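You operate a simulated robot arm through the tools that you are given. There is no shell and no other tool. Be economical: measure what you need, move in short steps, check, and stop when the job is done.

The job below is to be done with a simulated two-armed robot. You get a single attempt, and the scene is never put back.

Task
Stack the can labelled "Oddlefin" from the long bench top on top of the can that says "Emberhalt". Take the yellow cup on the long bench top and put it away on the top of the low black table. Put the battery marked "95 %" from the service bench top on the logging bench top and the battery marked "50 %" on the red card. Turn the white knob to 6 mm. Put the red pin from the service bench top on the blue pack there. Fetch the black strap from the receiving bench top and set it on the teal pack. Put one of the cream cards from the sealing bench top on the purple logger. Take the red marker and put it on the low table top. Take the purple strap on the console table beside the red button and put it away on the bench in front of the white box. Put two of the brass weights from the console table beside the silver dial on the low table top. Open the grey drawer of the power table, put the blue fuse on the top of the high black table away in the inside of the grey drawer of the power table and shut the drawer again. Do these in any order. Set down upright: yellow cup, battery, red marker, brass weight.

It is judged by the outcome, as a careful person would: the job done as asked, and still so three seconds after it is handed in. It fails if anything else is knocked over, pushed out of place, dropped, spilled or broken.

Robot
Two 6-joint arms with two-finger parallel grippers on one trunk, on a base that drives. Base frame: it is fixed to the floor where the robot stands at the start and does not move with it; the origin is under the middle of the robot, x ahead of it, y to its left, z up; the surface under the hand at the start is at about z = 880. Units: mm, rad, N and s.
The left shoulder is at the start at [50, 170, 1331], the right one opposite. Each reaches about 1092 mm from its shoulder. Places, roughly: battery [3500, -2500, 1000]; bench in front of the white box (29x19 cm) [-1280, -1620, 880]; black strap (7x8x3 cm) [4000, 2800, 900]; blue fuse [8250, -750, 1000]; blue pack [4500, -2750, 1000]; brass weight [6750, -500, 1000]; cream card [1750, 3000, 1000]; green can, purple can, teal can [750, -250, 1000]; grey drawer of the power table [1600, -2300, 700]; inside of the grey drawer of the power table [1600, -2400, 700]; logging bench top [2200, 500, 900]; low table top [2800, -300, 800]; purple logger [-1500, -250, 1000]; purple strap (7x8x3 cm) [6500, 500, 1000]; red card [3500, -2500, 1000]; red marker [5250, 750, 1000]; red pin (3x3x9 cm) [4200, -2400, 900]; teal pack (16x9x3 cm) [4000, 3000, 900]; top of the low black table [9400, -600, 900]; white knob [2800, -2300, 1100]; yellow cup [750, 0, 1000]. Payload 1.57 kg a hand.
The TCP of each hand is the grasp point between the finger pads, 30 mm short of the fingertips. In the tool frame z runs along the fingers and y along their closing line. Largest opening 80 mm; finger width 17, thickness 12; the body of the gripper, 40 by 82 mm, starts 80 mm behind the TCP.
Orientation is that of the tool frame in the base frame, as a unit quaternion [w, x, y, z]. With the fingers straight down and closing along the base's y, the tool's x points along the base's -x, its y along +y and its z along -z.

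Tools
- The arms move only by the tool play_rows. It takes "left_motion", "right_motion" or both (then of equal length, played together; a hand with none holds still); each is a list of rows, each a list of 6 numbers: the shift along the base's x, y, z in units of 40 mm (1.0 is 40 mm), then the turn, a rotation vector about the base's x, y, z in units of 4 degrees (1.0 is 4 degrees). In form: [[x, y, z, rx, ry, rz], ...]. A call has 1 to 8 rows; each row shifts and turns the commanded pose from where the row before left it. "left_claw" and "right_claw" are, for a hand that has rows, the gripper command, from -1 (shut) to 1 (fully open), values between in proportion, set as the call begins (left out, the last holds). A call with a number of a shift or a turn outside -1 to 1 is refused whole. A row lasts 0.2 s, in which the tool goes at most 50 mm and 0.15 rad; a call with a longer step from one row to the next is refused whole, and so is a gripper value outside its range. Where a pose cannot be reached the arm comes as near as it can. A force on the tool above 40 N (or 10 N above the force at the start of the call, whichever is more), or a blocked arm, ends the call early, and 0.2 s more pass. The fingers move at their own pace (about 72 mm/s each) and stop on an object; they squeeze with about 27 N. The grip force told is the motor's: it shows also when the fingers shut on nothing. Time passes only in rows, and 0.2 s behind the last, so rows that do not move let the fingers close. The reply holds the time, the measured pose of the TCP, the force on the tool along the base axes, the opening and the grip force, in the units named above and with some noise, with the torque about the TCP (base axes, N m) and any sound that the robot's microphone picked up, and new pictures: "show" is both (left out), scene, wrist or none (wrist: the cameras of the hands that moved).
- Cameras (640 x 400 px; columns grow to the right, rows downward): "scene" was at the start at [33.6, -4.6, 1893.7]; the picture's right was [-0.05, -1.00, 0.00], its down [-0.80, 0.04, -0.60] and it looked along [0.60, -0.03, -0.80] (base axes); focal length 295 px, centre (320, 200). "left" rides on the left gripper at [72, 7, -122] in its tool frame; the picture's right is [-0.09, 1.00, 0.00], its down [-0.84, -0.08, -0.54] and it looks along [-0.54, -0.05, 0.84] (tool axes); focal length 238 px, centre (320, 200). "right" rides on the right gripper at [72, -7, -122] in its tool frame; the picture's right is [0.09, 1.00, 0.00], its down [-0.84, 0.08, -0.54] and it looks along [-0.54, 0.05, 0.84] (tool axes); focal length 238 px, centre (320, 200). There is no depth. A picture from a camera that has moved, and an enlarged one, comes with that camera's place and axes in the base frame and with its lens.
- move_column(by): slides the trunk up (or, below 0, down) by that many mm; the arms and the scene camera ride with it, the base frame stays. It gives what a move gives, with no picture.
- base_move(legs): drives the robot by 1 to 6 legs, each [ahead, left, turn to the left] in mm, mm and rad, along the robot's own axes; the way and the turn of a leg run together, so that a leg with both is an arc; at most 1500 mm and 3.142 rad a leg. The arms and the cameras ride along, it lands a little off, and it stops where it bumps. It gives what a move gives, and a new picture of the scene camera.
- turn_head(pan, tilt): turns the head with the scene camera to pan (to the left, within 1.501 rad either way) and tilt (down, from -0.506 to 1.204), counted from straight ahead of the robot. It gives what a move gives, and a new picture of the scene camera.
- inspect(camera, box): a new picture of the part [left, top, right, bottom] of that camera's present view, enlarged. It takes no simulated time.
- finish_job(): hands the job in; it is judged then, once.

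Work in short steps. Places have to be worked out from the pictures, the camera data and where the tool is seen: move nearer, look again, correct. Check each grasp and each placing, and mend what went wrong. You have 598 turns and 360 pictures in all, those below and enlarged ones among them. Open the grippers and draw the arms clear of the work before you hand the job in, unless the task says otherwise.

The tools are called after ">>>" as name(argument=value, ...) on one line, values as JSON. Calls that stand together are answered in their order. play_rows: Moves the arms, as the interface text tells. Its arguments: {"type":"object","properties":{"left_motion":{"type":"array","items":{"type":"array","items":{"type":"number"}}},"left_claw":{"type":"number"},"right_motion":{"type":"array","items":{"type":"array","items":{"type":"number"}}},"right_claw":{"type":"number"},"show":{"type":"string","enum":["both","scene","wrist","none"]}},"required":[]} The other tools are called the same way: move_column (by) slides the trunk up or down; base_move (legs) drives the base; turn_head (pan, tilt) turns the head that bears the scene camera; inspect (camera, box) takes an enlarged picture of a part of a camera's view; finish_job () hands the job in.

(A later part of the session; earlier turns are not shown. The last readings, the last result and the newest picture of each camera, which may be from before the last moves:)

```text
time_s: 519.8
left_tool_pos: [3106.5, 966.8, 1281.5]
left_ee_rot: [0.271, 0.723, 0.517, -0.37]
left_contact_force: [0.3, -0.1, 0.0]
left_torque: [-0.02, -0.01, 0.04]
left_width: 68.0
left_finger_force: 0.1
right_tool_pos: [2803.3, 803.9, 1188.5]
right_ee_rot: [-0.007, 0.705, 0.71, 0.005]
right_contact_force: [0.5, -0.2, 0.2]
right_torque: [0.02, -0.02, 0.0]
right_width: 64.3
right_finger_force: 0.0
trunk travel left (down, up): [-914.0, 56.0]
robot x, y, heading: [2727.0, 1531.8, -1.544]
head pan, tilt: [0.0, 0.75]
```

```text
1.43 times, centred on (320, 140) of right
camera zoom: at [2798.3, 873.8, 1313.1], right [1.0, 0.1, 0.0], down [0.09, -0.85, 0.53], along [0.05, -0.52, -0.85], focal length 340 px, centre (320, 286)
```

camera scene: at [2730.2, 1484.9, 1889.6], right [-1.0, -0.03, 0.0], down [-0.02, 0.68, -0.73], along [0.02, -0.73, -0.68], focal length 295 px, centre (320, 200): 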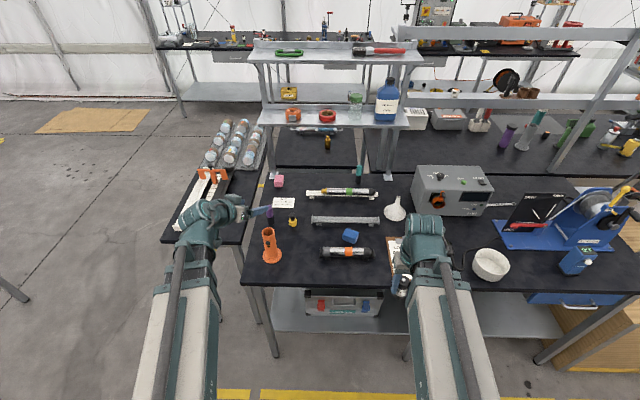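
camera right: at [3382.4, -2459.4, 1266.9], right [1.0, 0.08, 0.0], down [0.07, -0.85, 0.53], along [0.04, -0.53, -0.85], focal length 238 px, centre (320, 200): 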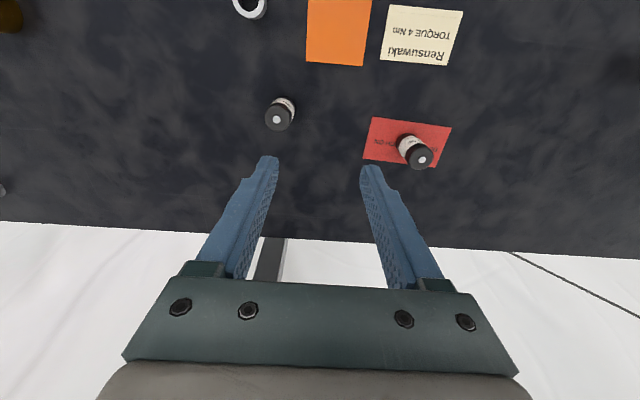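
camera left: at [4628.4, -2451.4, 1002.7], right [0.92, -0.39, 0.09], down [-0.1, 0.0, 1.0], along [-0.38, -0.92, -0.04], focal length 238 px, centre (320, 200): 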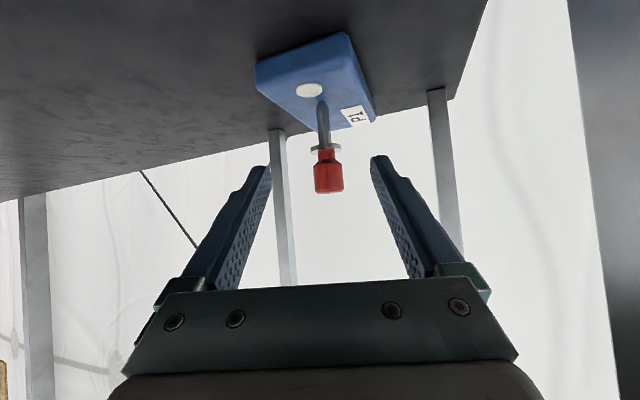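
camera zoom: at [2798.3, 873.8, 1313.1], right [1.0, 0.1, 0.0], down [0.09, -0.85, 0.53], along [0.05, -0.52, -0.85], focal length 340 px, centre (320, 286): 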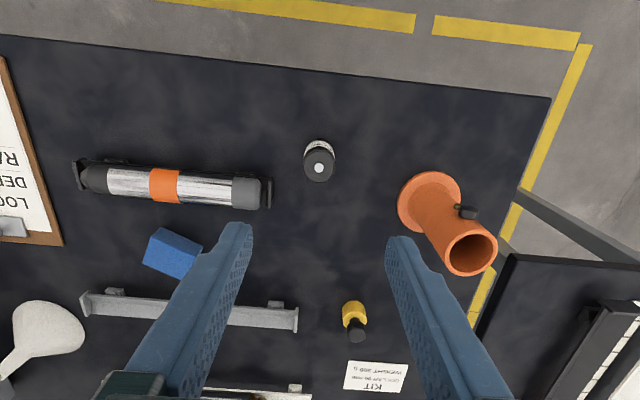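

The 95 % battery stands on the logging bench. Next the black strap on the receiving bench: I turn round and move to x ≈ 4000.

>>> base_move(legs=[[-100, 0, 0], [0, 0, 3.12], [0, -1270, 0]])

```text
time_s: 534.2
left_tool_pos: [3587.3, 2225.5, 1279.7]
left_ee_rot: [0.366, -0.524, 0.719, 0.273]
left_contact_force: [-0.3, -0.1, 0.4]
left_torque: [0.02, -0.01, 0.0]
left_width: 68.4
left_finger_force: 0.0
right_tool_pos: [3885.5, 2394.3, 1189.0]
right_ee_rot: [0.004, 0.717, -0.697, 0.007]
right_contact_force: [0.3, -0.5, -0.6]
right_torque: [0.02, -0.01, 0.04]
right_width: 64.0
right_finger_force: 0.1
trunk travel left (down, up): [-914.0, 56.0]
robot x, y, heading: [3976.0, 1670.2, 1.618]
head pan, tilt: [0.0, 0.75]
camera scene: at [3972.9, 1714.0, 1875.6], right [1.0, 0.05, 0.0], down [0.03, -0.68, -0.73], along [-0.03, 0.73, -0.68], focal length 295 px, centre (320, 200)
```

scene: 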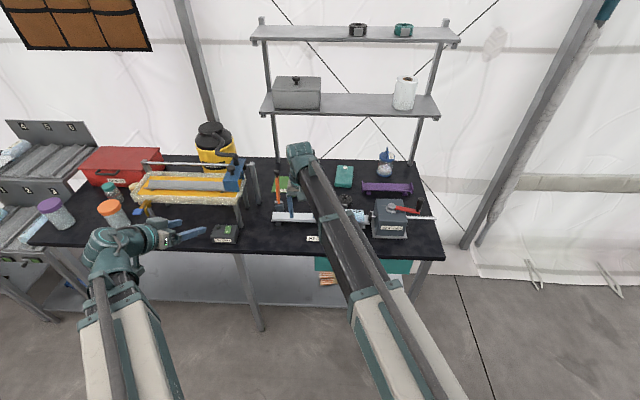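

>>> inspect(camera="scene", box=[200, 130, 460, 290])

>>> inspect(camera="right", box=[0, 0, 640, 400])

```text
2.46 times, centred on (330, 210) of scene
camera zoom: at [3972.9, 1714.0, 1875.6], right [1.0, 0.05, 0.0], down [0.03, -0.68, -0.73], along [-0.03, 0.73, -0.68], focal length 726 px, centre (295, 175)
```

zoom: 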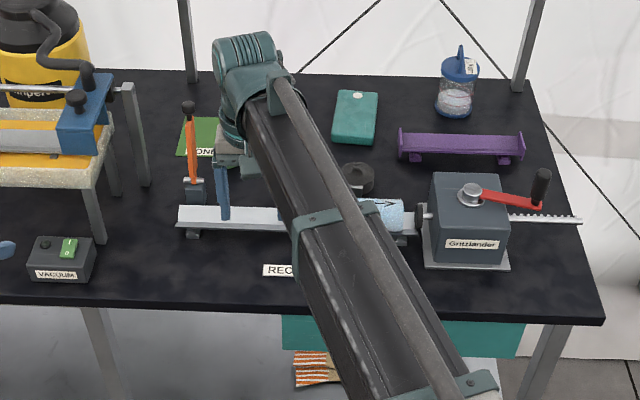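

```text
1.00 times, centred on (320, 200) of right (not enlarged: the box is as wide or as high as the picture)
camera zoom: at [3894.5, 2325.3, 1313.1], right [-0.99, -0.12, 0.0], down [-0.1, 0.84, 0.53], along [-0.06, 0.52, -0.85], focal length 238 px, centre (320, 200)
```

zoom: 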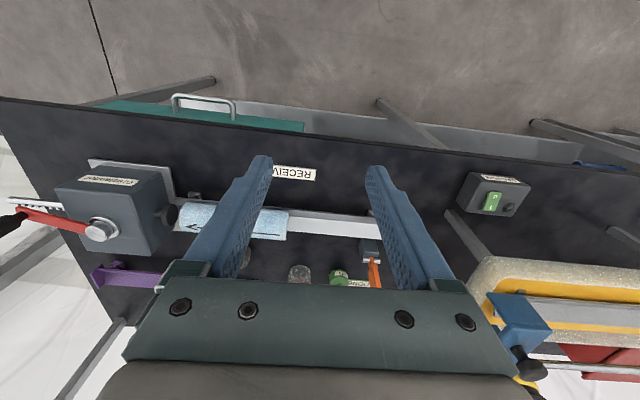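

The black strap is at ≈(4053, 2747), the teal pack at ≈(4052, 2971) under a shelf (tier ≈ 1310). I tuck the hands, straighten and drive closer.

>>> play_rows(left_motion=[[-0.7, -0.85, 0, 0, 0, 0], [-0.7, -0.85, 0, 0, 0, 0], [-0.7, -0.85, 0, 0, 0, 0], [-0.7, -0.85, 0, 0, 0, 0], [-0.7, -0.85, 0, 0, 0, 0], [-0.7, -0.85, 0, 0, 0, 0], [-0.7, -0.85, 0, 0, 0, 0]], right_motion=[[0.9, -0.8, 0, 0, 0, 0], [0.9, -0.8, 0, 0, 0, 0], [0.9, -0.8, 0, 0, 0, 0], [0.9, -0.8, 0, 0, 0, 0], [0.9, -0.8, 0, 0, 0, 0], [0.9, -0.8, 0, 0, 0, 0], [0.9, -0.8, 0, 0, 0, 0]], show="none")

>>> base_move(legs=[[0, 0, -0.047], [370, 70, 0]])

>>> play_rows(right_motion=[[0.1, 0.5, 0, 0, 0, 0]], right_claw=1, show="wrist")

```text
time_s: 535.8
left_tool_pos: [3390.0, 1983.2, 1280.5]
left_ee_rot: [0.367, -0.524, 0.718, 0.274]
left_contact_force: [0.1, 0.4, 0.4]
left_torque: [0.0, -0.01, 0.02]
left_width: 67.9
left_finger_force: 0.1
right_tool_pos: [4134.5, 2171.1, 1190.6]
right_ee_rot: [0.005, 0.717, -0.697, 0.008]
right_contact_force: [-0.1, -0.5, 0.5]
right_torque: [0.05, 0.05, 0.0]
right_width: 64.2
right_finger_force: 0.1
trunk travel left (down, up): [-914.0, 56.0]
robot x, y, heading: [3975.5, 1672.4, 1.618]
head pan, tilt: [0.0, 0.75]
```

```text
time_s: 538.6
left_tool_pos: [3335.5, 2383.0, 1281.2]
left_ee_rot: [0.373, -0.508, 0.729, 0.266]
left_contact_force: [-0.3, 0.2, -0.6]
left_torque: [-0.01, 0.01, -0.04]
left_width: 68.1
left_finger_force: 0.0
right_tool_pos: [4086.2, 2536.1, 1189.2]
right_ee_rot: [-0.006, -0.701, 0.713, -0.008]
right_contact_force: [-0.5, 0.0, 0.2]
right_torque: [-0.02, 0.01, 0.02]
right_width: 64.2
right_finger_force: 0.1
trunk travel left (down, up): [-914.0, 56.0]
robot x, y, heading: [3908.8, 2042.0, 1.568]
head pan, tilt: [0.0, 0.75]
camera scene: at [3904.4, 2086.3, 1875.5], right [1.0, 0.0, 0.0], down [0.0, -0.68, -0.73], along [0.0, 0.73, -0.68], focal length 295 px, centre (320, 200)
```

scene: 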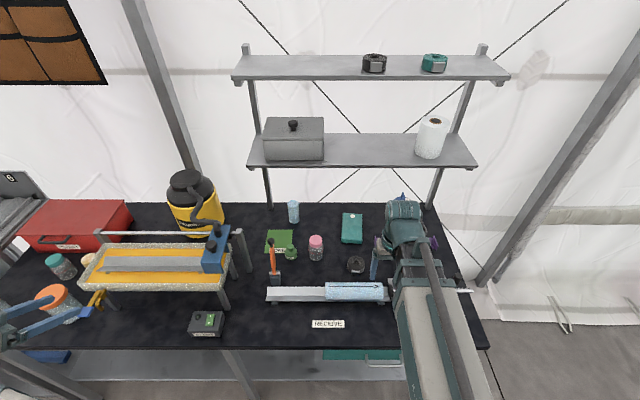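

```text
time_s: 539.0
left_tool_pos: [3336.6, 2383.8, 1281.4]
left_ee_rot: [0.372, -0.509, 0.729, 0.266]
left_contact_force: [0.1, -0.3, 0.5]
left_torque: [-0.02, -0.01, 0.01]
left_width: 67.9
left_finger_force: 0.1
right_tool_pos: [4090.8, 2557.2, 1189.5]
right_ee_rot: [-0.005, -0.701, 0.713, -0.008]
right_contact_force: [0.1, 0.1, 0.6]
right_torque: [0.01, -0.01, 0.0]
right_width: 80.0
right_finger_force: 0.0
trunk travel left (down, up): [-914.0, 56.0]
robot x, y, heading: [3903.4, 2040.5, 1.574]
head pan, tilt: [0.0, 0.75]
camera right: at [4096.3, 2487.1, 1312.8], right [-1.0, -0.07, 0.0], down [-0.06, 0.85, 0.53], along [-0.04, 0.52, -0.85], focal length 238 px, centre (320, 200)
```

right: 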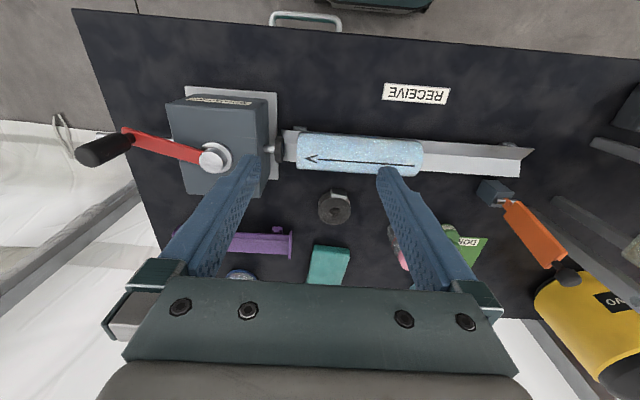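

>>> inspect(camera="right", box=[280, 160, 400, 290])

>>> inspect(camera="scene", box=[320, 200, 400, 290])

```text
3.08 times, centred on (340, 225) of right
camera zoom: at [4096.3, 2487.1, 1312.8], right [-1.0, -0.07, 0.0], down [-0.06, 0.85, 0.53], along [-0.04, 0.52, -0.85], focal length 733 px, centre (258, 123)
```

zoom: 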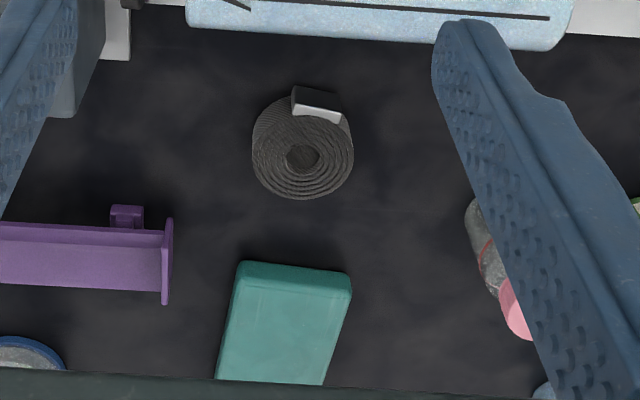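

```text
4.44 times, centred on (360, 245) of scene
camera zoom: at [3904.7, 2086.3, 1875.5], right [1.0, 0.0, 0.0], down [0.0, -0.68, -0.73], along [0.0, 0.73, -0.68], focal length 1311 px, centre (142, 0)
```

zoom: 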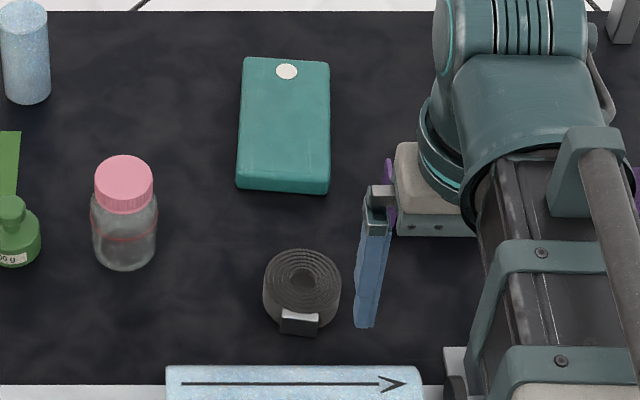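

The strap coil (≈65 mm) is centred at ≈(4047, 2751), top ≈ 920. I move over it and lower to check.

>>> play_rows(right_motion=[[-0.22, 0.95, 0, 0, 0, 0], [-0.22, 0.95, 0, 0, 0, 0], [-0.22, 0.95, 0, 0, 0, 0], [-0.22, 0.95, 0, 0, 0, 0], [-0.22, 0.95, 0, 0, 0, 0]], show="none")

>>> move_column(by=-190)

>>> inspect(camera="right", box=[200, 80, 440, 240])

```text
time_s: 540.2
left_tool_pos: [3336.0, 2383.6, 1280.6]
left_ee_rot: [0.373, -0.508, 0.729, 0.266]
left_contact_force: [-0.6, -0.4, -0.3]
left_torque: [-0.02, -0.04, -0.02]
left_width: 67.9
left_finger_force: 0.0
right_tool_pos: [4048.3, 2746.3, 1187.0]
right_ee_rot: [-0.006, -0.701, 0.713, -0.008]
right_contact_force: [0.5, -0.5, 0.1]
right_torque: [0.0, -0.02, 0.01]
right_width: 80.2
right_finger_force: 0.0
trunk travel left (down, up): [-914.0, 56.0]
robot x, y, heading: [3908.7, 2040.9, 1.568]
head pan, tilt: [0.0, 0.75]
```

```text
time_s: 542.3
left_tool_pos: [3337.1, 2381.7, 1092.0]
left_ee_rot: [0.372, -0.509, 0.729, 0.266]
left_contact_force: [-0.3, 0.3, -0.1]
left_torque: [0.0, -0.01, 0.03]
left_width: 67.8
left_finger_force: 0.1
right_tool_pos: [4047.7, 2745.2, 999.4]
right_ee_rot: [-0.005, -0.701, 0.713, -0.008]
right_contact_force: [-0.8, -0.4, 0.9]
right_torque: [0.01, 0.02, 0.03]
right_width: 79.7
right_finger_force: 0.1
trunk travel left (down, up): [-724.0, 246.0]
robot x, y, heading: [3906.3, 2046.1, 1.573]
head pan, tilt: [0.0, 0.75]
```

```text
2.50 times, centred on (320, 160) of right
camera zoom: at [4053.7, 2675.1, 1123.2], right [-1.0, -0.08, 0.0], down [-0.06, 0.85, 0.53], along [-0.04, 0.53, -0.85], focal length 596 px, centre (320, 300)
```

zoom: 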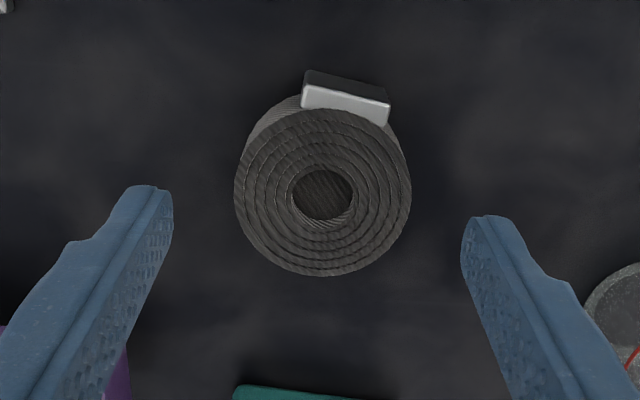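

Coil centre ≈(4047, 2756). I shift 10 mm in y, lower to 925 and grip.

>>> play_rows(right_motion=[[-0.02, 0.26, 0, 0, 0, 0]], show="none")

>>> move_column(by=-73)

>>> play_rows(right_motion=[[0, 0, 0, 0, 0, 0], [0, 0, 0, 0, 0, 0], [0, 0, 0, 0, 0, 0]], right_claw=-1, show="none")

>>> move_column(by=55)

```text
time_s: 542.7
left_tool_pos: [3337.3, 2382.5, 1091.2]
left_ee_rot: [0.372, -0.508, 0.73, 0.266]
left_contact_force: [0.0, 0.2, -0.4]
left_torque: [0.0, -0.03, -0.02]
left_width: 68.2
left_finger_force: 0.1
right_tool_pos: [4047.3, 2755.4, 998.9]
right_ee_rot: [-0.005, -0.701, 0.713, -0.007]
right_contact_force: [0.1, 0.0, -0.1]
right_torque: [0.02, -0.01, 0.02]
right_width: 80.0
right_finger_force: 0.0
trunk travel left (down, up): [-724.0, 246.0]
robot x, y, heading: [3901.8, 2041.3, 1.57]
head pan, tilt: [0.0, 0.75]
```

```text
time_s: 543.8
left_tool_pos: [3337.4, 2381.4, 1017.8]
left_ee_rot: [0.372, -0.509, 0.729, 0.266]
left_contact_force: [-0.3, -0.6, -0.2]
left_torque: [-0.02, -0.01, -0.01]
left_width: 67.9
left_finger_force: 0.0
right_tool_pos: [4047.2, 2755.0, 924.9]
right_ee_rot: [-0.005, -0.7, 0.714, -0.008]
right_contact_force: [-0.1, 0.1, 0.0]
right_torque: [-0.01, -0.01, 0.03]
right_width: 80.0
right_finger_force: 0.1
trunk travel left (down, up): [-651.0, 319.0]
robot x, y, heading: [3907.3, 2041.0, 1.578]
head pan, tilt: [0.0, 0.75]
```

```text
time_s: 544.6
left_tool_pos: [3336.1, 2381.2, 1019.5]
left_ee_rot: [0.373, -0.508, 0.73, 0.265]
left_contact_force: [0.3, -0.5, -0.1]
left_torque: [0.01, -0.06, -0.01]
left_width: 68.0
left_finger_force: 0.1
right_tool_pos: [4046.6, 2754.4, 925.9]
right_ee_rot: [-0.005, -0.701, 0.713, -0.007]
right_contact_force: [0.0, 1.6, 0.5]
right_torque: [0.03, 0.04, 0.0]
right_width: 66.1
right_finger_force: 26.5
trunk travel left (down, up): [-651.0, 319.0]
robot x, y, heading: [3907.4, 2039.3, 1.575]
head pan, tilt: [0.0, 0.75]
```

```text
time_s: 545.5
left_tool_pos: [3337.9, 2383.0, 1073.9]
left_ee_rot: [0.373, -0.508, 0.729, 0.266]
left_contact_force: [-0.2, -0.4, -0.2]
left_torque: [0.02, -0.02, -0.01]
left_width: 68.1
left_finger_force: 0.0
right_tool_pos: [4047.8, 2755.5, 979.7]
right_ee_rot: [-0.006, -0.701, 0.714, -0.007]
right_contact_force: [0.1, -0.1, -1.9]
right_torque: [-0.04, 0.04, 0.04]
right_width: 66.2
right_finger_force: 26.6
trunk travel left (down, up): [-706.0, 264.0]
robot x, y, heading: [3905.4, 2040.9, 1.571]
head pan, tilt: [0.0, 0.75]
```

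Held (66 mm), but the tier turns out lower (≈1260) and the upright wrist might touch it. I set the strap back down and regrip with the hand tilted 32° so the wrist stays outside.

>>> move_column(by=-54)

>>> play_rows(right_motion=[[0, 0, 0, 0, 0, 0], [0, 0, 0, 0, 0, 0], [0, 0, 0, 0, 0, 0]], right_claw=1, show="none")

>>> play_rows(right_motion=[[0, 0, 0, 1, 0, 0], [0, 0, 0, 1, 0, 0], [0, 0, 0, 1, 0, 0], [0, 0, 0, 1, 0, 0], [0, 0, 0, 1, 0, 0], [0, 0, 0, 1, 0, 0], [0, 0, 0, 1, 0, 0], [0, 0, 0, 1, 0, 0]], show="wrist")

```text
time_s: 546.5
left_tool_pos: [3336.5, 2382.6, 1020.0]
left_ee_rot: [0.372, -0.509, 0.729, 0.267]
left_contact_force: [-0.5, 0.6, 0.9]
left_torque: [-0.02, 0.01, 0.02]
left_width: 68.0
left_finger_force: 0.1
right_tool_pos: [4048.2, 2755.0, 926.6]
right_ee_rot: [-0.006, -0.701, 0.713, -0.008]
right_contact_force: [0.1, 0.7, -0.5]
right_torque: [-0.03, 0.0, 0.02]
right_width: 66.3
right_finger_force: 27.0
trunk travel left (down, up): [-652.0, 318.0]
robot x, y, heading: [3901.5, 2043.0, 1.57]
head pan, tilt: [0.0, 0.75]
```

```text
time_s: 547.3
left_tool_pos: [3337.1, 2382.4, 1019.0]
left_ee_rot: [0.372, -0.509, 0.729, 0.266]
left_contact_force: [0.4, 0.0, 0.3]
left_torque: [0.04, 0.0, 0.02]
left_width: 68.1
left_finger_force: 0.0
right_tool_pos: [4046.8, 2754.9, 926.7]
right_ee_rot: [-0.005, -0.701, 0.713, -0.008]
right_contact_force: [-0.3, 0.6, 0.5]
right_torque: [0.01, 0.0, 0.01]
right_width: 79.7
right_finger_force: 0.0
trunk travel left (down, up): [-652.0, 318.0]
robot x, y, heading: [3901.9, 2043.4, 1.574]
head pan, tilt: [0.0, 0.75]
```

```text
time_s: 549.1
left_tool_pos: [3337.0, 2382.2, 1019.8]
left_ee_rot: [0.373, -0.508, 0.729, 0.266]
left_contact_force: [0.0, 0.1, 0.2]
left_torque: [0.06, 0.02, -0.02]
left_width: 68.0
left_finger_force: 0.1
right_tool_pos: [4045.9, 2755.5, 958.3]
right_ee_rot: [0.189, -0.675, 0.688, 0.19]
right_contact_force: [0.3, -0.8, -0.7]
right_torque: [0.0, 0.02, -0.02]
right_width: 80.1
right_finger_force: 0.0
right hand out of reach, approached as far as the arm can: row 3, 4, 5, 6, 7, 8
trunk travel left (down, up): [-652.0, 318.0]
robot x, y, heading: [3909.1, 2043.1, 1.572]
head pan, tilt: [0.0, 0.75]
camera right: at [4053.0, 2630.4, 1026.8], right [-1.0, -0.06, -0.04], down [-0.07, 0.44, 0.9], along [-0.04, 0.9, -0.44], focal length 238 px, centre (320, 200)
```

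right: 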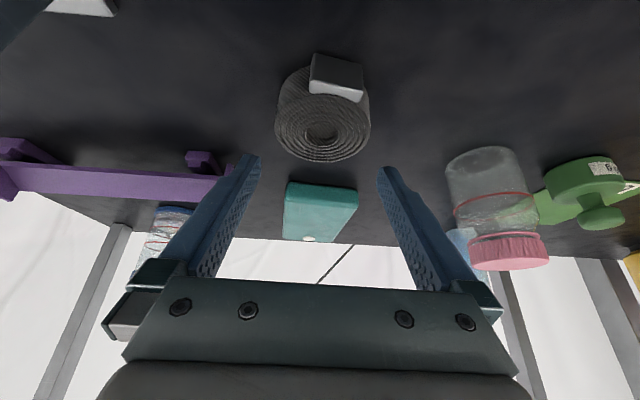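

>>> move_column(by=-35)

>>> play_rows(right_motion=[[0, 0, 0, 0, 0, 0], [0, 0, 0, 0, 0, 0], [0, 0, 0, 0, 0, 0]], right_claw=-1, show="none")

>>> move_column(by=60)

>>> play_rows(right_motion=[[-0.05, 0.85, 0, 0, 0, 0], [-0.05, 0.85, 0, 0, 0, 0], [-0.05, 0.85, 0, 0, 0, 0], [-0.05, 0.85, 0, 0, 0, 0], [-0.05, 0.85, 0, 0, 0, 0]], show="both")

```text
time_s: 549.9
left_tool_pos: [3336.8, 2382.0, 985.4]
left_ee_rot: [0.373, -0.508, 0.729, 0.266]
left_contact_force: [-0.3, 0.7, 0.6]
left_torque: [0.03, 0.01, 0.01]
left_width: 68.2
left_finger_force: 0.0
right_tool_pos: [4047.7, 2754.5, 922.9]
right_ee_rot: [0.188, -0.676, 0.687, 0.189]
right_contact_force: [0.1, 0.5, 0.4]
right_torque: [0.01, -0.01, -0.01]
right_width: 79.8
right_finger_force: 0.0
trunk travel left (down, up): [-617.0, 353.0]
robot x, y, heading: [3904.3, 2043.3, 1.576]
head pan, tilt: [0.0, 0.75]
```

```text
time_s: 550.7
left_tool_pos: [3336.8, 2382.3, 984.4]
left_ee_rot: [0.373, -0.508, 0.729, 0.266]
left_contact_force: [-0.1, 0.0, -0.2]
left_torque: [0.0, 0.0, 0.01]
left_width: 67.9
left_finger_force: 0.1
right_tool_pos: [4046.9, 2754.6, 924.5]
right_ee_rot: [0.188, -0.675, 0.688, 0.188]
right_contact_force: [-0.2, 0.5, 0.7]
right_torque: [0.01, 0.06, 0.03]
right_width: 66.1
right_finger_force: 26.8
trunk travel left (down, up): [-617.0, 353.0]
robot x, y, heading: [3902.2, 2039.5, 1.574]
head pan, tilt: [0.0, 0.75]
```

```text
time_s: 551.7
left_tool_pos: [3335.9, 2381.6, 1044.0]
left_ee_rot: [0.373, -0.508, 0.73, 0.265]
left_contact_force: [0.5, 0.1, -0.1]
left_torque: [-0.03, -0.04, 0.0]
left_width: 67.9
left_finger_force: 0.1
right_tool_pos: [4046.9, 2754.3, 982.7]
right_ee_rot: [0.187, -0.676, 0.688, 0.189]
right_contact_force: [0.0, -0.2, -0.2]
right_torque: [-0.04, -0.02, 0.01]
right_width: 66.3
right_finger_force: 27.1
trunk travel left (down, up): [-677.0, 293.0]
robot x, y, heading: [3904.3, 2042.2, 1.572]
head pan, tilt: [0.0, 0.75]
```

```text
time_s: 552.9
left_tool_pos: [3336.0, 2381.4, 1043.4]
left_ee_rot: [0.372, -0.508, 0.729, 0.266]
left_contact_force: [-0.2, -0.3, 0.8]
left_torque: [0.04, 0.01, 0.01]
left_width: 68.0
left_finger_force: 0.1
right_tool_pos: [4037.6, 2925.5, 982.3]
right_ee_rot: [0.188, -0.676, 0.688, 0.189]
right_contact_force: [0.0, 0.7, -1.4]
right_torque: [0.0, 0.0, -0.01]
right_width: 66.1
right_finger_force: 26.6
trunk travel left (down, up): [-677.0, 293.0]
robot x, y, heading: [3905.6, 2043.2, 1.573]
head pan, tilt: [0.0, 0.75]
camera scene: at [3904.6, 2085.6, 1638.6], right [1.0, 0.0, 0.0], down [0.0, -0.68, -0.73], along [0.0, 0.73, -0.68], focal length 295 px, centre (320, 200)
camera right: at [4043.4, 2801.9, 1051.5], right [-1.0, -0.06, -0.04], down [-0.06, 0.44, 0.9], along [-0.04, 0.9, -0.44], focal length 238 px, centre (320, 200)
```

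scene: 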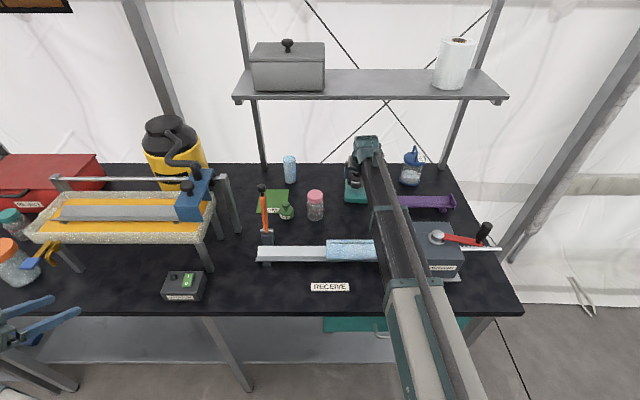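
right: 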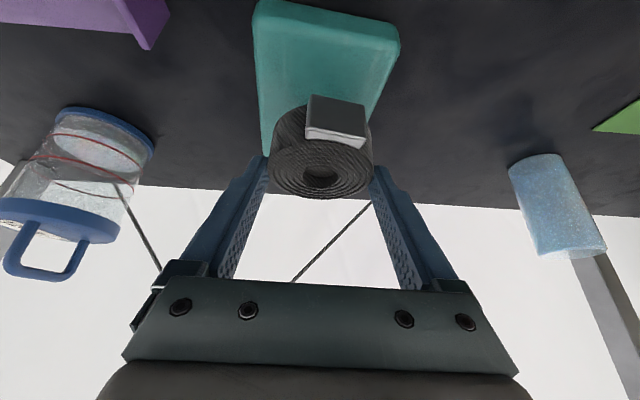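

Strap is above the pack's middle. I lower gently.

>>> move_column(by=-24)

>>> move_column(by=-5)

>>> move_column(by=-4)

```text
time_s: 553.6
left_tool_pos: [3337.1, 2381.7, 1020.2]
left_ee_rot: [0.372, -0.509, 0.729, 0.267]
left_contact_force: [0.5, -0.2, -0.1]
left_torque: [0.0, -0.06, 0.03]
left_width: 68.0
left_finger_force: 0.0
right_tool_pos: [4037.7, 2924.7, 958.4]
right_ee_rot: [0.188, -0.676, 0.687, 0.189]
right_contact_force: [0.2, -0.5, -1.1]
right_torque: [-0.01, -0.05, 0.0]
right_width: 66.5
right_finger_force: 26.5
trunk travel left (down, up): [-653.0, 317.0]
robot x, y, heading: [3904.6, 2041.4, 1.572]
head pan, tilt: [0.0, 0.75]
```

```text
time_s: 554.1
left_tool_pos: [3336.3, 2382.4, 1016.0]
left_ee_rot: [0.373, -0.509, 0.729, 0.266]
left_contact_force: [0.1, -0.3, 0.6]
left_torque: [0.02, 0.03, 0.0]
left_width: 68.1
left_finger_force: 0.1
right_tool_pos: [4036.4, 2924.5, 955.1]
right_ee_rot: [0.188, -0.676, 0.688, 0.189]
right_contact_force: [0.0, 0.8, -0.7]
right_torque: [0.0, 0.01, -0.01]
right_width: 66.1
right_finger_force: 26.9
trunk travel left (down, up): [-648.0, 322.0]
robot x, y, heading: [3905.9, 2044.0, 1.572]
head pan, tilt: [0.0, 0.75]
```

```text
time_s: 554.6
left_tool_pos: [3337.2, 2381.2, 1011.7]
left_ee_rot: [0.374, -0.508, 0.729, 0.267]
left_contact_force: [-0.1, 1.3, 0.1]
left_torque: [0.0, -0.03, 0.0]
left_width: 67.9
left_finger_force: 0.1
right_tool_pos: [4038.3, 2925.3, 951.6]
right_ee_rot: [0.188, -0.676, 0.687, 0.189]
right_contact_force: [0.6, 2.1, 11.5]
right_torque: [-0.07, 0.03, 0.02]
right_width: 66.4
right_finger_force: 26.9
trunk travel left (down, up): [-644.0, 326.0]
robot x, y, heading: [3908.3, 2043.3, 1.57]
head pan, tilt: [0.0, 0.75]
```

Contact. Release, withdraw backwards/up and check.

>>> play_rows(right_motion=[[0, 0, 0, 0, 0, 0], [0, 0, 0, 0, 0, 0], [0, 0, 0, 0, 0, 0]], right_claw=1, show="none")

>>> move_column(by=60)

>>> play_rows(right_motion=[[0, -0.9, 0, 0, 0, 0], [0, -0.9, 0, 0, 0, 0], [0, -0.9, 0, 0, 0, 0], [0, -0.9, 0, 0, 0, 0], [0, -0.9, 0, 0, 0, 0], [0, -0.9, 0, 0, 0, 0]], show="wrist")

```text
time_s: 555.4
left_tool_pos: [3337.1, 2382.9, 1012.0]
left_ee_rot: [0.373, -0.507, 0.73, 0.265]
left_contact_force: [-0.1, -0.3, 0.3]
left_torque: [0.03, 0.0, 0.01]
left_width: 68.1
left_finger_force: 0.0
right_tool_pos: [4038.0, 2925.5, 949.2]
right_ee_rot: [0.188, -0.676, 0.687, 0.189]
right_contact_force: [0.0, 0.4, 0.1]
right_torque: [-0.01, 0.01, -0.01]
right_width: 80.1
right_finger_force: 0.1
trunk travel left (down, up): [-644.0, 326.0]
robot x, y, heading: [3903.4, 2044.4, 1.578]
head pan, tilt: [0.0, 0.75]
```

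```text
time_s: 556.4
left_tool_pos: [3336.2, 2382.3, 1072.2]
left_ee_rot: [0.373, -0.508, 0.73, 0.266]
left_contact_force: [0.8, -0.1, 0.3]
left_torque: [-0.01, 0.03, -0.04]
left_width: 68.0
left_finger_force: 0.2
right_tool_pos: [4037.4, 2925.4, 1010.9]
right_ee_rot: [0.187, -0.675, 0.688, 0.189]
right_contact_force: [0.3, 0.1, -0.4]
right_torque: [0.0, 0.0, 0.01]
right_width: 79.9
right_finger_force: 0.1
trunk travel left (down, up): [-704.0, 266.0]
robot x, y, heading: [3905.9, 2043.7, 1.567]
head pan, tilt: [0.0, 0.75]
```

```text
time_s: 557.8
left_tool_pos: [3336.7, 2381.8, 1071.4]
left_ee_rot: [0.374, -0.508, 0.729, 0.267]
left_contact_force: [0.3, -1.2, -0.9]
left_torque: [0.0, 0.03, -0.01]
left_width: 67.8
left_finger_force: 0.1
right_tool_pos: [4037.5, 2705.7, 1010.1]
right_ee_rot: [0.187, -0.676, 0.687, 0.189]
right_contact_force: [-0.6, 0.4, 0.3]
right_torque: [0.03, 0.02, 0.0]
right_width: 80.1
right_finger_force: 0.0
trunk travel left (down, up): [-704.0, 266.0]
robot x, y, heading: [3905.2, 2045.0, 1.569]
head pan, tilt: [0.0, 0.75]
camera right: at [4043.1, 2582.6, 1079.0], right [-1.0, -0.06, -0.04], down [-0.07, 0.44, 0.89], along [-0.04, 0.9, -0.44], focal length 238 px, centre (320, 200)
```

right: 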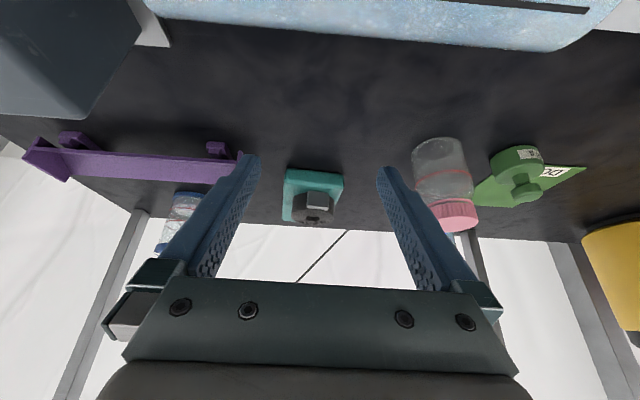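

The black strap lies on the teal pack. Now the red marker: I raise, back out, turn east and approach the marker table.

>>> move_column(by=220)

>>> base_move(legs=[[-420, 0, 0], [0, 0, -1.57], [50, -900, 0]])

```text
time_s: 560.2
left_tool_pos: [3337.0, 2381.5, 1291.3]
left_ee_rot: [0.373, -0.508, 0.73, 0.265]
left_contact_force: [-1.4, 0.7, 0.9]
left_torque: [0.02, -0.01, 0.02]
left_width: 68.0
left_finger_force: 0.0
right_tool_pos: [4037.6, 2708.4, 1229.8]
right_ee_rot: [0.187, -0.675, 0.688, 0.188]
right_contact_force: [-0.7, 1.3, -0.1]
right_torque: [0.03, 0.02, -0.01]
right_width: 79.8
right_finger_force: 0.1
trunk travel left (down, up): [-924.0, 46.0]
robot x, y, heading: [3907.2, 2043.9, 1.572]
head pan, tilt: [0.0, 0.75]
```

```text
time_s: 570.9
left_tool_pos: [4297.9, 1300.8, 1291.9]
left_ee_rot: [0.451, 0.155, 0.876, -0.075]
left_contact_force: [-0.2, 0.5, -0.1]
left_torque: [0.03, -0.01, 0.04]
left_width: 68.0
left_finger_force: 0.0
right_tool_pos: [4625.8, 601.1, 1230.1]
right_ee_rot: [0.266, 0.008, 0.964, 0.001]
right_contact_force: [0.4, 0.3, 0.3]
right_torque: [0.0, 0.03, 0.0]
right_width: 80.0
right_finger_force: 0.1
trunk travel left (down, up): [-924.0, 46.0]
robot x, y, heading: [3960.1, 728.1, 0.004]
head pan, tilt: [0.0, 0.75]
camera scene: at [4002.5, 730.5, 1885.6], right [0.0, -1.0, 0.0], down [-0.68, 0.0, -0.73], along [0.73, 0.0, -0.68], focal length 295 px, centre (320, 200)
```

scene: 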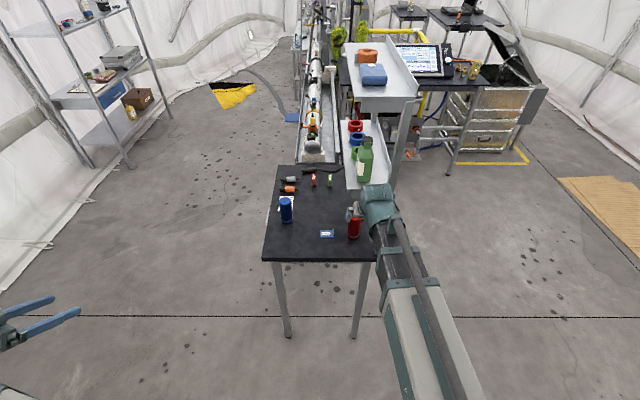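

>>> inspect(camera="scene", box=[260, 150, 400, 270])

>>> inspect(camera="scene", box=[275, 165, 345, 205])

```text
3.33 times, centred on (330, 210) of scene
camera zoom: at [4002.5, 730.5, 1885.6], right [0.0, -1.0, 0.0], down [-0.68, 0.0, -0.73], along [0.73, 0.0, -0.68], focal length 983 px, centre (287, 167)
```

zoom: 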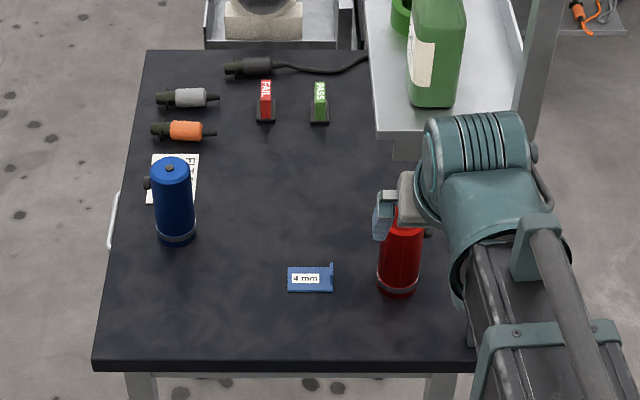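

```text
9.14 times, centred on (310, 185) of scene
camera zoom: at [4002.5, 730.5, 1885.6], right [0.0, -1.0, 0.0], down [-0.68, 0.0, -0.73], along [0.73, 0.0, -0.68], focal length 2697 px, centre (411, 337)
```

zoom: 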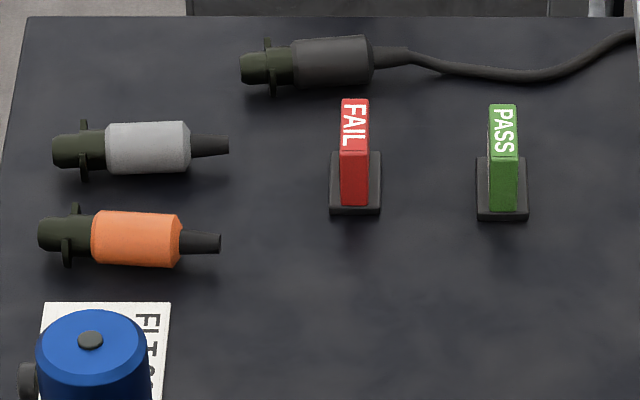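

The red marker is the "FAIL" block at ≈(5182, 763). I'll use the left hand (vertical-ish, heading 0) along y ≈ 765 to stay clear of the side shelf; the right hand is tucked to the right.

>>> play_rows(left_motion=[[0.4, -0.8, 0, 0.15, 0.939, 0.606], [0.4, -0.8, 0, 0.15, 0.939, 0.606], [0.4, -0.8, 0, 0.15, 0.939, 0.606], [0.4, -0.8, 0, 0.15, 0.939, 0.606], [0.4, -0.8, 0, 0.15, 0.939, 0.606], [0.4, -0.8, 0, 0.15, 0.939, 0.606], [0.4, -0.8, 0, 0.15, 0.939, 0.606], [0.4, -0.8, 0, 0.15, 0.939, 0.606]], right_motion=[[-0.85, -0.85, 0, 0, 0, 0], [-0.85, -0.85, 0, 0, 0, 0], [-0.85, -0.85, 0, 0, 0, 0], [-0.85, -0.85, 0, 0, 0, 0], [-0.85, -0.85, 0, 0, 0, 0], [-0.85, -0.85, 0, 0, 0, 0], [-0.85, -0.85, 0, 0, 0, 0], [-0.85, -0.85, 0, 0, 0, 0]], show="none")

>>> base_move(legs=[[360, -130, 0]])

```text
time_s: 572.7
left_tool_pos: [4455.7, 1109.5, 1220.2]
left_ee_rot: [0.223, 0.005, 0.975, -0.019]
left_contact_force: [-0.2, 0.2, -0.4]
left_torque: [-0.02, -0.03, 0.01]
left_width: 68.1
left_finger_force: 0.1
left hand out of reach, approached as far as the arm can: row 1, 2, 3, 4, 5, 6, 7, 8
right_tool_pos: [4431.8, 294.5, 1229.2]
right_ee_rot: [0.264, 0.006, 0.964, 0.003]
right_contact_force: [-0.9, -0.3, -0.1]
right_torque: [0.0, 0.03, 0.02]
right_width: 80.0
right_finger_force: 0.0
right hand out of reach, approached as far as the arm can: row 4, 5, 6, 7, 8
trunk travel left (down, up): [-924.0, 46.0]
robot x, y, heading: [3958.2, 731.4, 0.006]
head pan, tilt: [0.0, 0.75]
```

```text
time_s: 575.1
left_tool_pos: [4821.4, 983.1, 1220.3]
left_ee_rot: [0.222, 0.005, 0.975, -0.017]
left_contact_force: [1.2, 0.2, -0.3]
left_torque: [-0.01, 0.04, -0.02]
left_width: 68.0
left_finger_force: 0.0
right_tool_pos: [4796.7, 169.3, 1230.0]
right_ee_rot: [0.263, 0.007, 0.965, 0.003]
right_contact_force: [0.8, 0.1, -0.1]
right_torque: [0.03, 0.0, -0.01]
right_width: 79.9
right_finger_force: 0.1
trunk travel left (down, up): [-924.0, 46.0]
robot x, y, heading: [4323.1, 604.6, 0.001]
head pan, tilt: [0.0, 0.75]
camera scene: at [4368.0, 605.1, 1885.6], right [0.0, -1.0, 0.0], down [-0.68, 0.0, -0.73], along [0.73, 0.0, -0.68], focal length 295 px, centre (320, 200)
```

scene: 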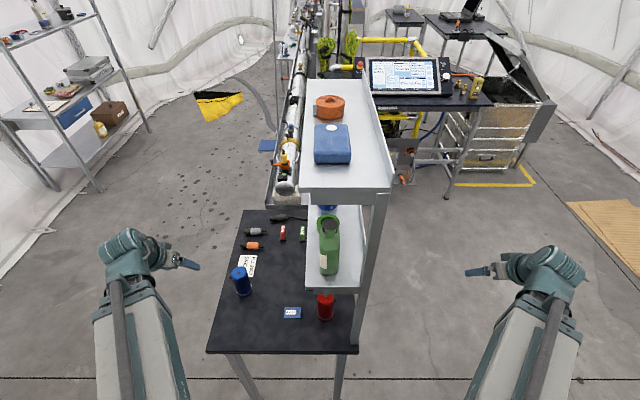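

>>> play_rows(left_motion=[[0.9, -0.55, 0, 0, 0, 0], [0.9, -0.55, 0, 0, 0, 0], [0.9, -0.55, 0, 0, 0, 0], [0.9, -0.55, 0, 0, 0, 0], [0.9, -0.55, 0, 0, 0, 0], [0.9, -0.55, 0, 0, 0, 0], [0.9, -0.55, 0, 0, 0, 0], [0.9, -0.55, 0, 0, 0, 0]], left_claw=0.2, show="none")

>>> play_rows(left_motion=[[0.85, -0.5, 0, 0, 0, 0], [0.85, -0.5, 0, 0, 0, 0]], show="none")

>>> move_column(by=-140)

>>> inspect(camera="left", box=[160, 0, 480, 240])

```text
time_s: 576.9
left_tool_pos: [5080.4, 885.9, 1227.0]
left_ee_rot: [0.245, 0.017, 0.967, -0.071]
left_contact_force: [0.0, -0.1, -0.3]
left_torque: [0.01, -0.01, 0.01]
left_width: 47.9
left_finger_force: 0.1
left hand out of reach, approached as far as the arm can: row 1, 2, 3, 4, 5, 6, 7, 8
right_tool_pos: [4796.6, 169.9, 1231.3]
right_ee_rot: [0.265, 0.008, 0.964, 0.002]
right_contact_force: [0.8, -0.3, -0.3]
right_torque: [0.03, 0.01, -0.03]
right_width: 80.0
right_finger_force: 0.1
trunk travel left (down, up): [-924.0, 46.0]
robot x, y, heading: [4323.1, 607.4, 0.008]
head pan, tilt: [0.0, 0.75]
```

```text
time_s: 577.5
left_tool_pos: [5144.8, 861.8, 1229.3]
left_ee_rot: [0.246, 0.02, 0.966, -0.081]
left_contact_force: [0.1, -0.6, 0.1]
left_torque: [0.0, -0.01, 0.02]
left_width: 47.8
left_finger_force: 0.0
left hand out of reach, approached as far as the arm can: row 1, 2
right_tool_pos: [4795.6, 169.8, 1230.1]
right_ee_rot: [0.265, 0.009, 0.964, 0.001]
right_contact_force: [0.0, 0.2, 0.5]
right_torque: [-0.01, 0.0, 0.02]
right_width: 80.0
right_finger_force: 0.1
trunk travel left (down, up): [-924.0, 46.0]
robot x, y, heading: [4323.8, 608.9, 0.003]
head pan, tilt: [0.0, 0.75]
```

```text
time_s: 579.2
left_tool_pos: [5143.6, 863.0, 1088.2]
left_ee_rot: [0.246, 0.02, 0.966, -0.082]
left_contact_force: [-0.6, 0.7, 0.1]
left_torque: [0.0, 0.03, 0.0]
left_width: 47.9
left_finger_force: 0.1
right_tool_pos: [4797.4, 170.3, 1089.4]
right_ee_rot: [0.266, 0.009, 0.964, 0.001]
right_contact_force: [-0.8, 0.1, 0.0]
right_torque: [0.02, -0.01, 0.0]
right_width: 80.2
right_finger_force: 0.1
trunk travel left (down, up): [-784.0, 186.0]
robot x, y, heading: [4327.2, 603.8, 0.001]
head pan, tilt: [0.0, 0.75]
```

```text
1.67 times, centred on (320, 120) of left
camera zoom: at [5024.2, 888.8, 1158.1], right [0.16, 0.98, -0.1], down [0.47, 0.02, 0.88], along [0.87, -0.19, -0.46], focal length 397 px, centre (320, 333)
```

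zoom: 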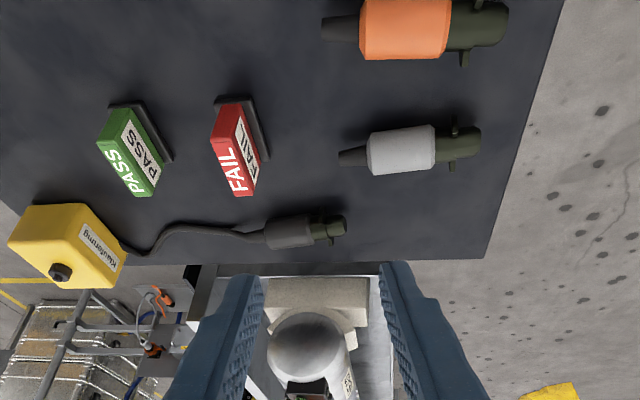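

The left wrist is near a joint limit, so I use the right hand for the marker: raise, pull the right hand back, shift the base left so its boom runs along y ≈ 765.

>>> move_column(by=140)

>>> play_rows(right_motion=[[-1, 0, 0, 0, 0, 0], [-1, 0, 0, 0, 0, 0], [-1, 0, 0, 0, 0, 0], [-1, 0, 0, 0, 0, 0]], left_motion=[[-0.8, 0.5, 0, 0, 0, 0], [-0.8, 0.5, 0, 0, 0, 0], [-0.8, 0.5, 0, 0, 0, 0], [-0.8, 0.5, 0, 0, 0, 0]], show="none")

>>> base_move(legs=[[0, 335, 0]])

>>> play_rows(right_motion=[[0.4, 0.9, 0, 0, 0, 0], [0.4, 0.9, 0, 0, 0, 0], [0.4, 0.9, 0, 0, 0, 0], [0.4, 0.9, 0, 0, 0, 0], [0.4, 0.9, 0, 0, 0, 0], [0.4, 0.9, 0, 0, 0, 0], [0.4, 0.9, 0, 0, 0, 0], [0.9, 0.2, 0, 0, 0, 0]], show="none")

```text
time_s: 580.9
left_tool_pos: [5143.1, 863.0, 1228.8]
left_ee_rot: [0.247, 0.02, 0.965, -0.082]
left_contact_force: [0.0, -0.7, 0.3]
left_torque: [-0.02, 0.02, 0.0]
left_width: 47.8
left_finger_force: 0.0
right_tool_pos: [4796.0, 169.5, 1230.2]
right_ee_rot: [0.265, 0.007, 0.964, 0.002]
right_contact_force: [0.2, -0.1, -0.4]
right_torque: [0.04, -0.02, 0.0]
right_width: 79.8
right_finger_force: 0.1
trunk travel left (down, up): [-924.0, 46.0]
robot x, y, heading: [4324.9, 603.9, 0.005]
head pan, tilt: [0.0, 0.75]
```

```text
time_s: 581.9
left_tool_pos: [5015.1, 941.2, 1229.4]
left_ee_rot: [0.246, 0.02, 0.966, -0.082]
left_contact_force: [-0.5, -0.4, -0.8]
left_torque: [-0.01, 0.01, 0.01]
left_width: 47.9
left_finger_force: 0.1
right_tool_pos: [4700.9, 89.9, 1230.7]
right_ee_rot: [0.265, 0.008, 0.964, 0.003]
right_contact_force: [0.4, 0.9, -0.4]
right_torque: [0.01, 0.03, -0.03]
right_width: 80.1
right_finger_force: 0.0
right hand out of reach, approached as far as the arm can: row 1, 2, 3, 4
trunk travel left (down, up): [-924.0, 46.0]
robot x, y, heading: [4324.6, 607.2, 0.005]
head pan, tilt: [0.0, 0.75]
```

```text
time_s: 584.0
left_tool_pos: [5015.1, 1272.5, 1228.7]
left_ee_rot: [0.246, 0.02, 0.966, -0.082]
left_contact_force: [-0.3, 0.5, 0.4]
left_torque: [0.0, -0.02, -0.02]
left_width: 48.4
left_finger_force: 0.1
right_tool_pos: [4701.1, 419.9, 1230.6]
right_ee_rot: [0.264, 0.008, 0.965, 0.002]
right_contact_force: [0.3, -0.3, -0.3]
right_torque: [-0.01, 0.0, -0.03]
right_width: 79.8
right_finger_force: 0.0
trunk travel left (down, up): [-924.0, 46.0]
robot x, y, heading: [4321.8, 933.7, 0.008]
head pan, tilt: [0.0, 0.75]
camera scene: at [4365.7, 936.5, 1885.6], right [0.0, -1.0, 0.0], down [-0.68, 0.0, -0.73], along [0.73, 0.0, -0.68], focal length 295 px, centre (320, 200)
```

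scene: 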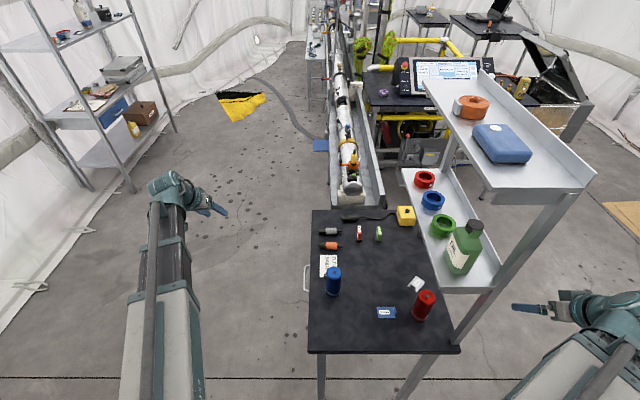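

```text
time_s: 584.5
left_tool_pos: [5015.2, 1271.8, 1228.9]
left_ee_rot: [0.246, 0.019, 0.966, -0.081]
left_contact_force: [0.2, -0.9, -0.3]
left_torque: [-0.02, 0.05, 0.0]
left_width: 48.2
left_finger_force: 0.1
right_tool_pos: [4726.4, 441.2, 1228.5]
right_ee_rot: [0.258, 0.006, 0.966, 0.002]
right_contact_force: [-10.2, 2.9, 6.9]
right_torque: [0.41, 0.02, 0.48]
right_width: 80.2
right_finger_force: 0.1
right hand out of reach, approached as far as the arm can: row 1, 2
trunk travel left (down, up): [-924.0, 46.0]
robot x, y, heading: [4323.6, 935.5, 0.006]
head pan, tilt: [0.0, 0.75]
stopped in row 2 (right hand): the force on the tool passed its limit at 57 N (the readings are from after the stop); the commanded pose is now the measured one
```

The hand touched the shelf's front post. I back off: base back 250, then bring the hand in front to y ≈ 765, then go forward again.

>>> play_rows(right_motion=[[-0.5, -0.7, 0, 0, 0, 0]], show="none")

>>> base_move(legs=[[-250, 0, 0]])

>>> play_rows(right_motion=[[0.4, 0.95, 0, 0, 0, 0], [0.4, 0.95, 0, 0, 0, 0], [0.4, 0.95, 0, 0, 0, 0], [0.4, 0.95, 0, 0, 0, 0], [0, 0.95, 0, 0, 0, 0], [0, 0.95, 0, 0, 0, 0], [0, 0.95, 0, 0, 0, 0], [0, 0.95, 0, 0, 0, 0]], show="scene")

```text
time_s: 584.9
left_tool_pos: [5014.6, 1271.5, 1228.5]
left_ee_rot: [0.246, 0.02, 0.966, -0.081]
left_contact_force: [0.0, -0.4, -0.1]
left_torque: [0.02, 0.02, 0.02]
left_width: 48.0
left_finger_force: 0.1
right_tool_pos: [4707.7, 411.5, 1228.7]
right_ee_rot: [0.26, 0.007, 0.966, 0.003]
right_contact_force: [-0.5, 0.0, 0.1]
right_torque: [0.0, 0.01, 0.01]
right_width: 80.1
right_finger_force: 0.1
trunk travel left (down, up): [-924.0, 46.0]
robot x, y, heading: [4323.2, 937.7, 0.001]
head pan, tilt: [0.0, 0.75]
```

```text
time_s: 586.7
left_tool_pos: [4762.7, 1272.4, 1228.8]
left_ee_rot: [0.248, 0.019, 0.965, -0.082]
left_contact_force: [-1.2, 1.0, -0.8]
left_torque: [0.0, -0.03, 0.0]
left_width: 48.0
left_finger_force: 0.1
right_tool_pos: [4457.6, 412.0, 1228.4]
right_ee_rot: [0.26, 0.006, 0.966, 0.002]
right_contact_force: [0.0, -0.4, 0.3]
right_torque: [0.01, -0.04, -0.01]
right_width: 79.7
right_finger_force: 0.0
trunk travel left (down, up): [-924.0, 46.0]
robot x, y, heading: [4075.5, 937.6, 0.01]
head pan, tilt: [0.0, 0.75]
camera scene: at [4112.9, 934.0, 1885.6], right [0.0, -1.0, 0.0], down [-0.68, 0.0, -0.73], along [0.73, 0.0, -0.68], focal length 295 px, centre (320, 200)
```

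scene: 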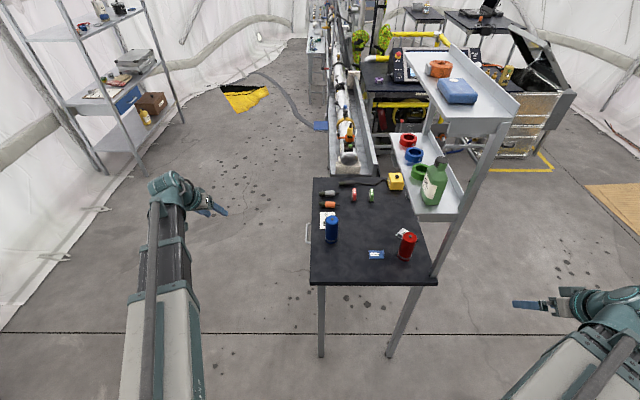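

```text
time_s: 588.5
left_tool_pos: [4763.8, 1272.6, 1229.6]
left_ee_rot: [0.246, 0.02, 0.966, -0.082]
left_contact_force: [0.4, 0.0, 0.3]
left_torque: [-0.01, 0.0, 0.0]
left_width: 47.8
left_finger_force: 0.0
right_tool_pos: [4623.8, 647.9, 1227.6]
right_ee_rot: [0.257, 0.006, 0.966, 0.002]
right_contact_force: [-0.5, 0.9, 0.3]
right_torque: [-0.03, 0.01, -0.05]
right_width: 79.9
right_finger_force: 0.1
right hand out of reach, approached as far as the arm can: row 1, 2, 3, 4, 5, 6, 7, 8
trunk travel left (down, up): [-924.0, 46.0]
robot x, y, heading: [4072.8, 932.5, 0.004]
head pan, tilt: [0.0, 0.75]
camera scene: at [4114.9, 934.9, 1885.6], right [0.0, -1.0, 0.0], down [-0.68, 0.0, -0.73], along [0.73, 0.0, -0.68], focal length 295 px, centre (320, 200)
```

scene: 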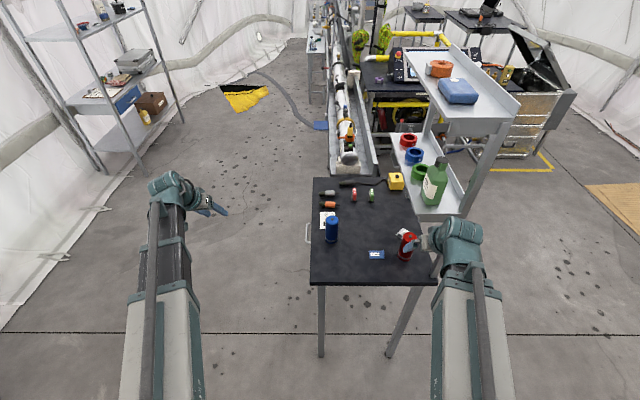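

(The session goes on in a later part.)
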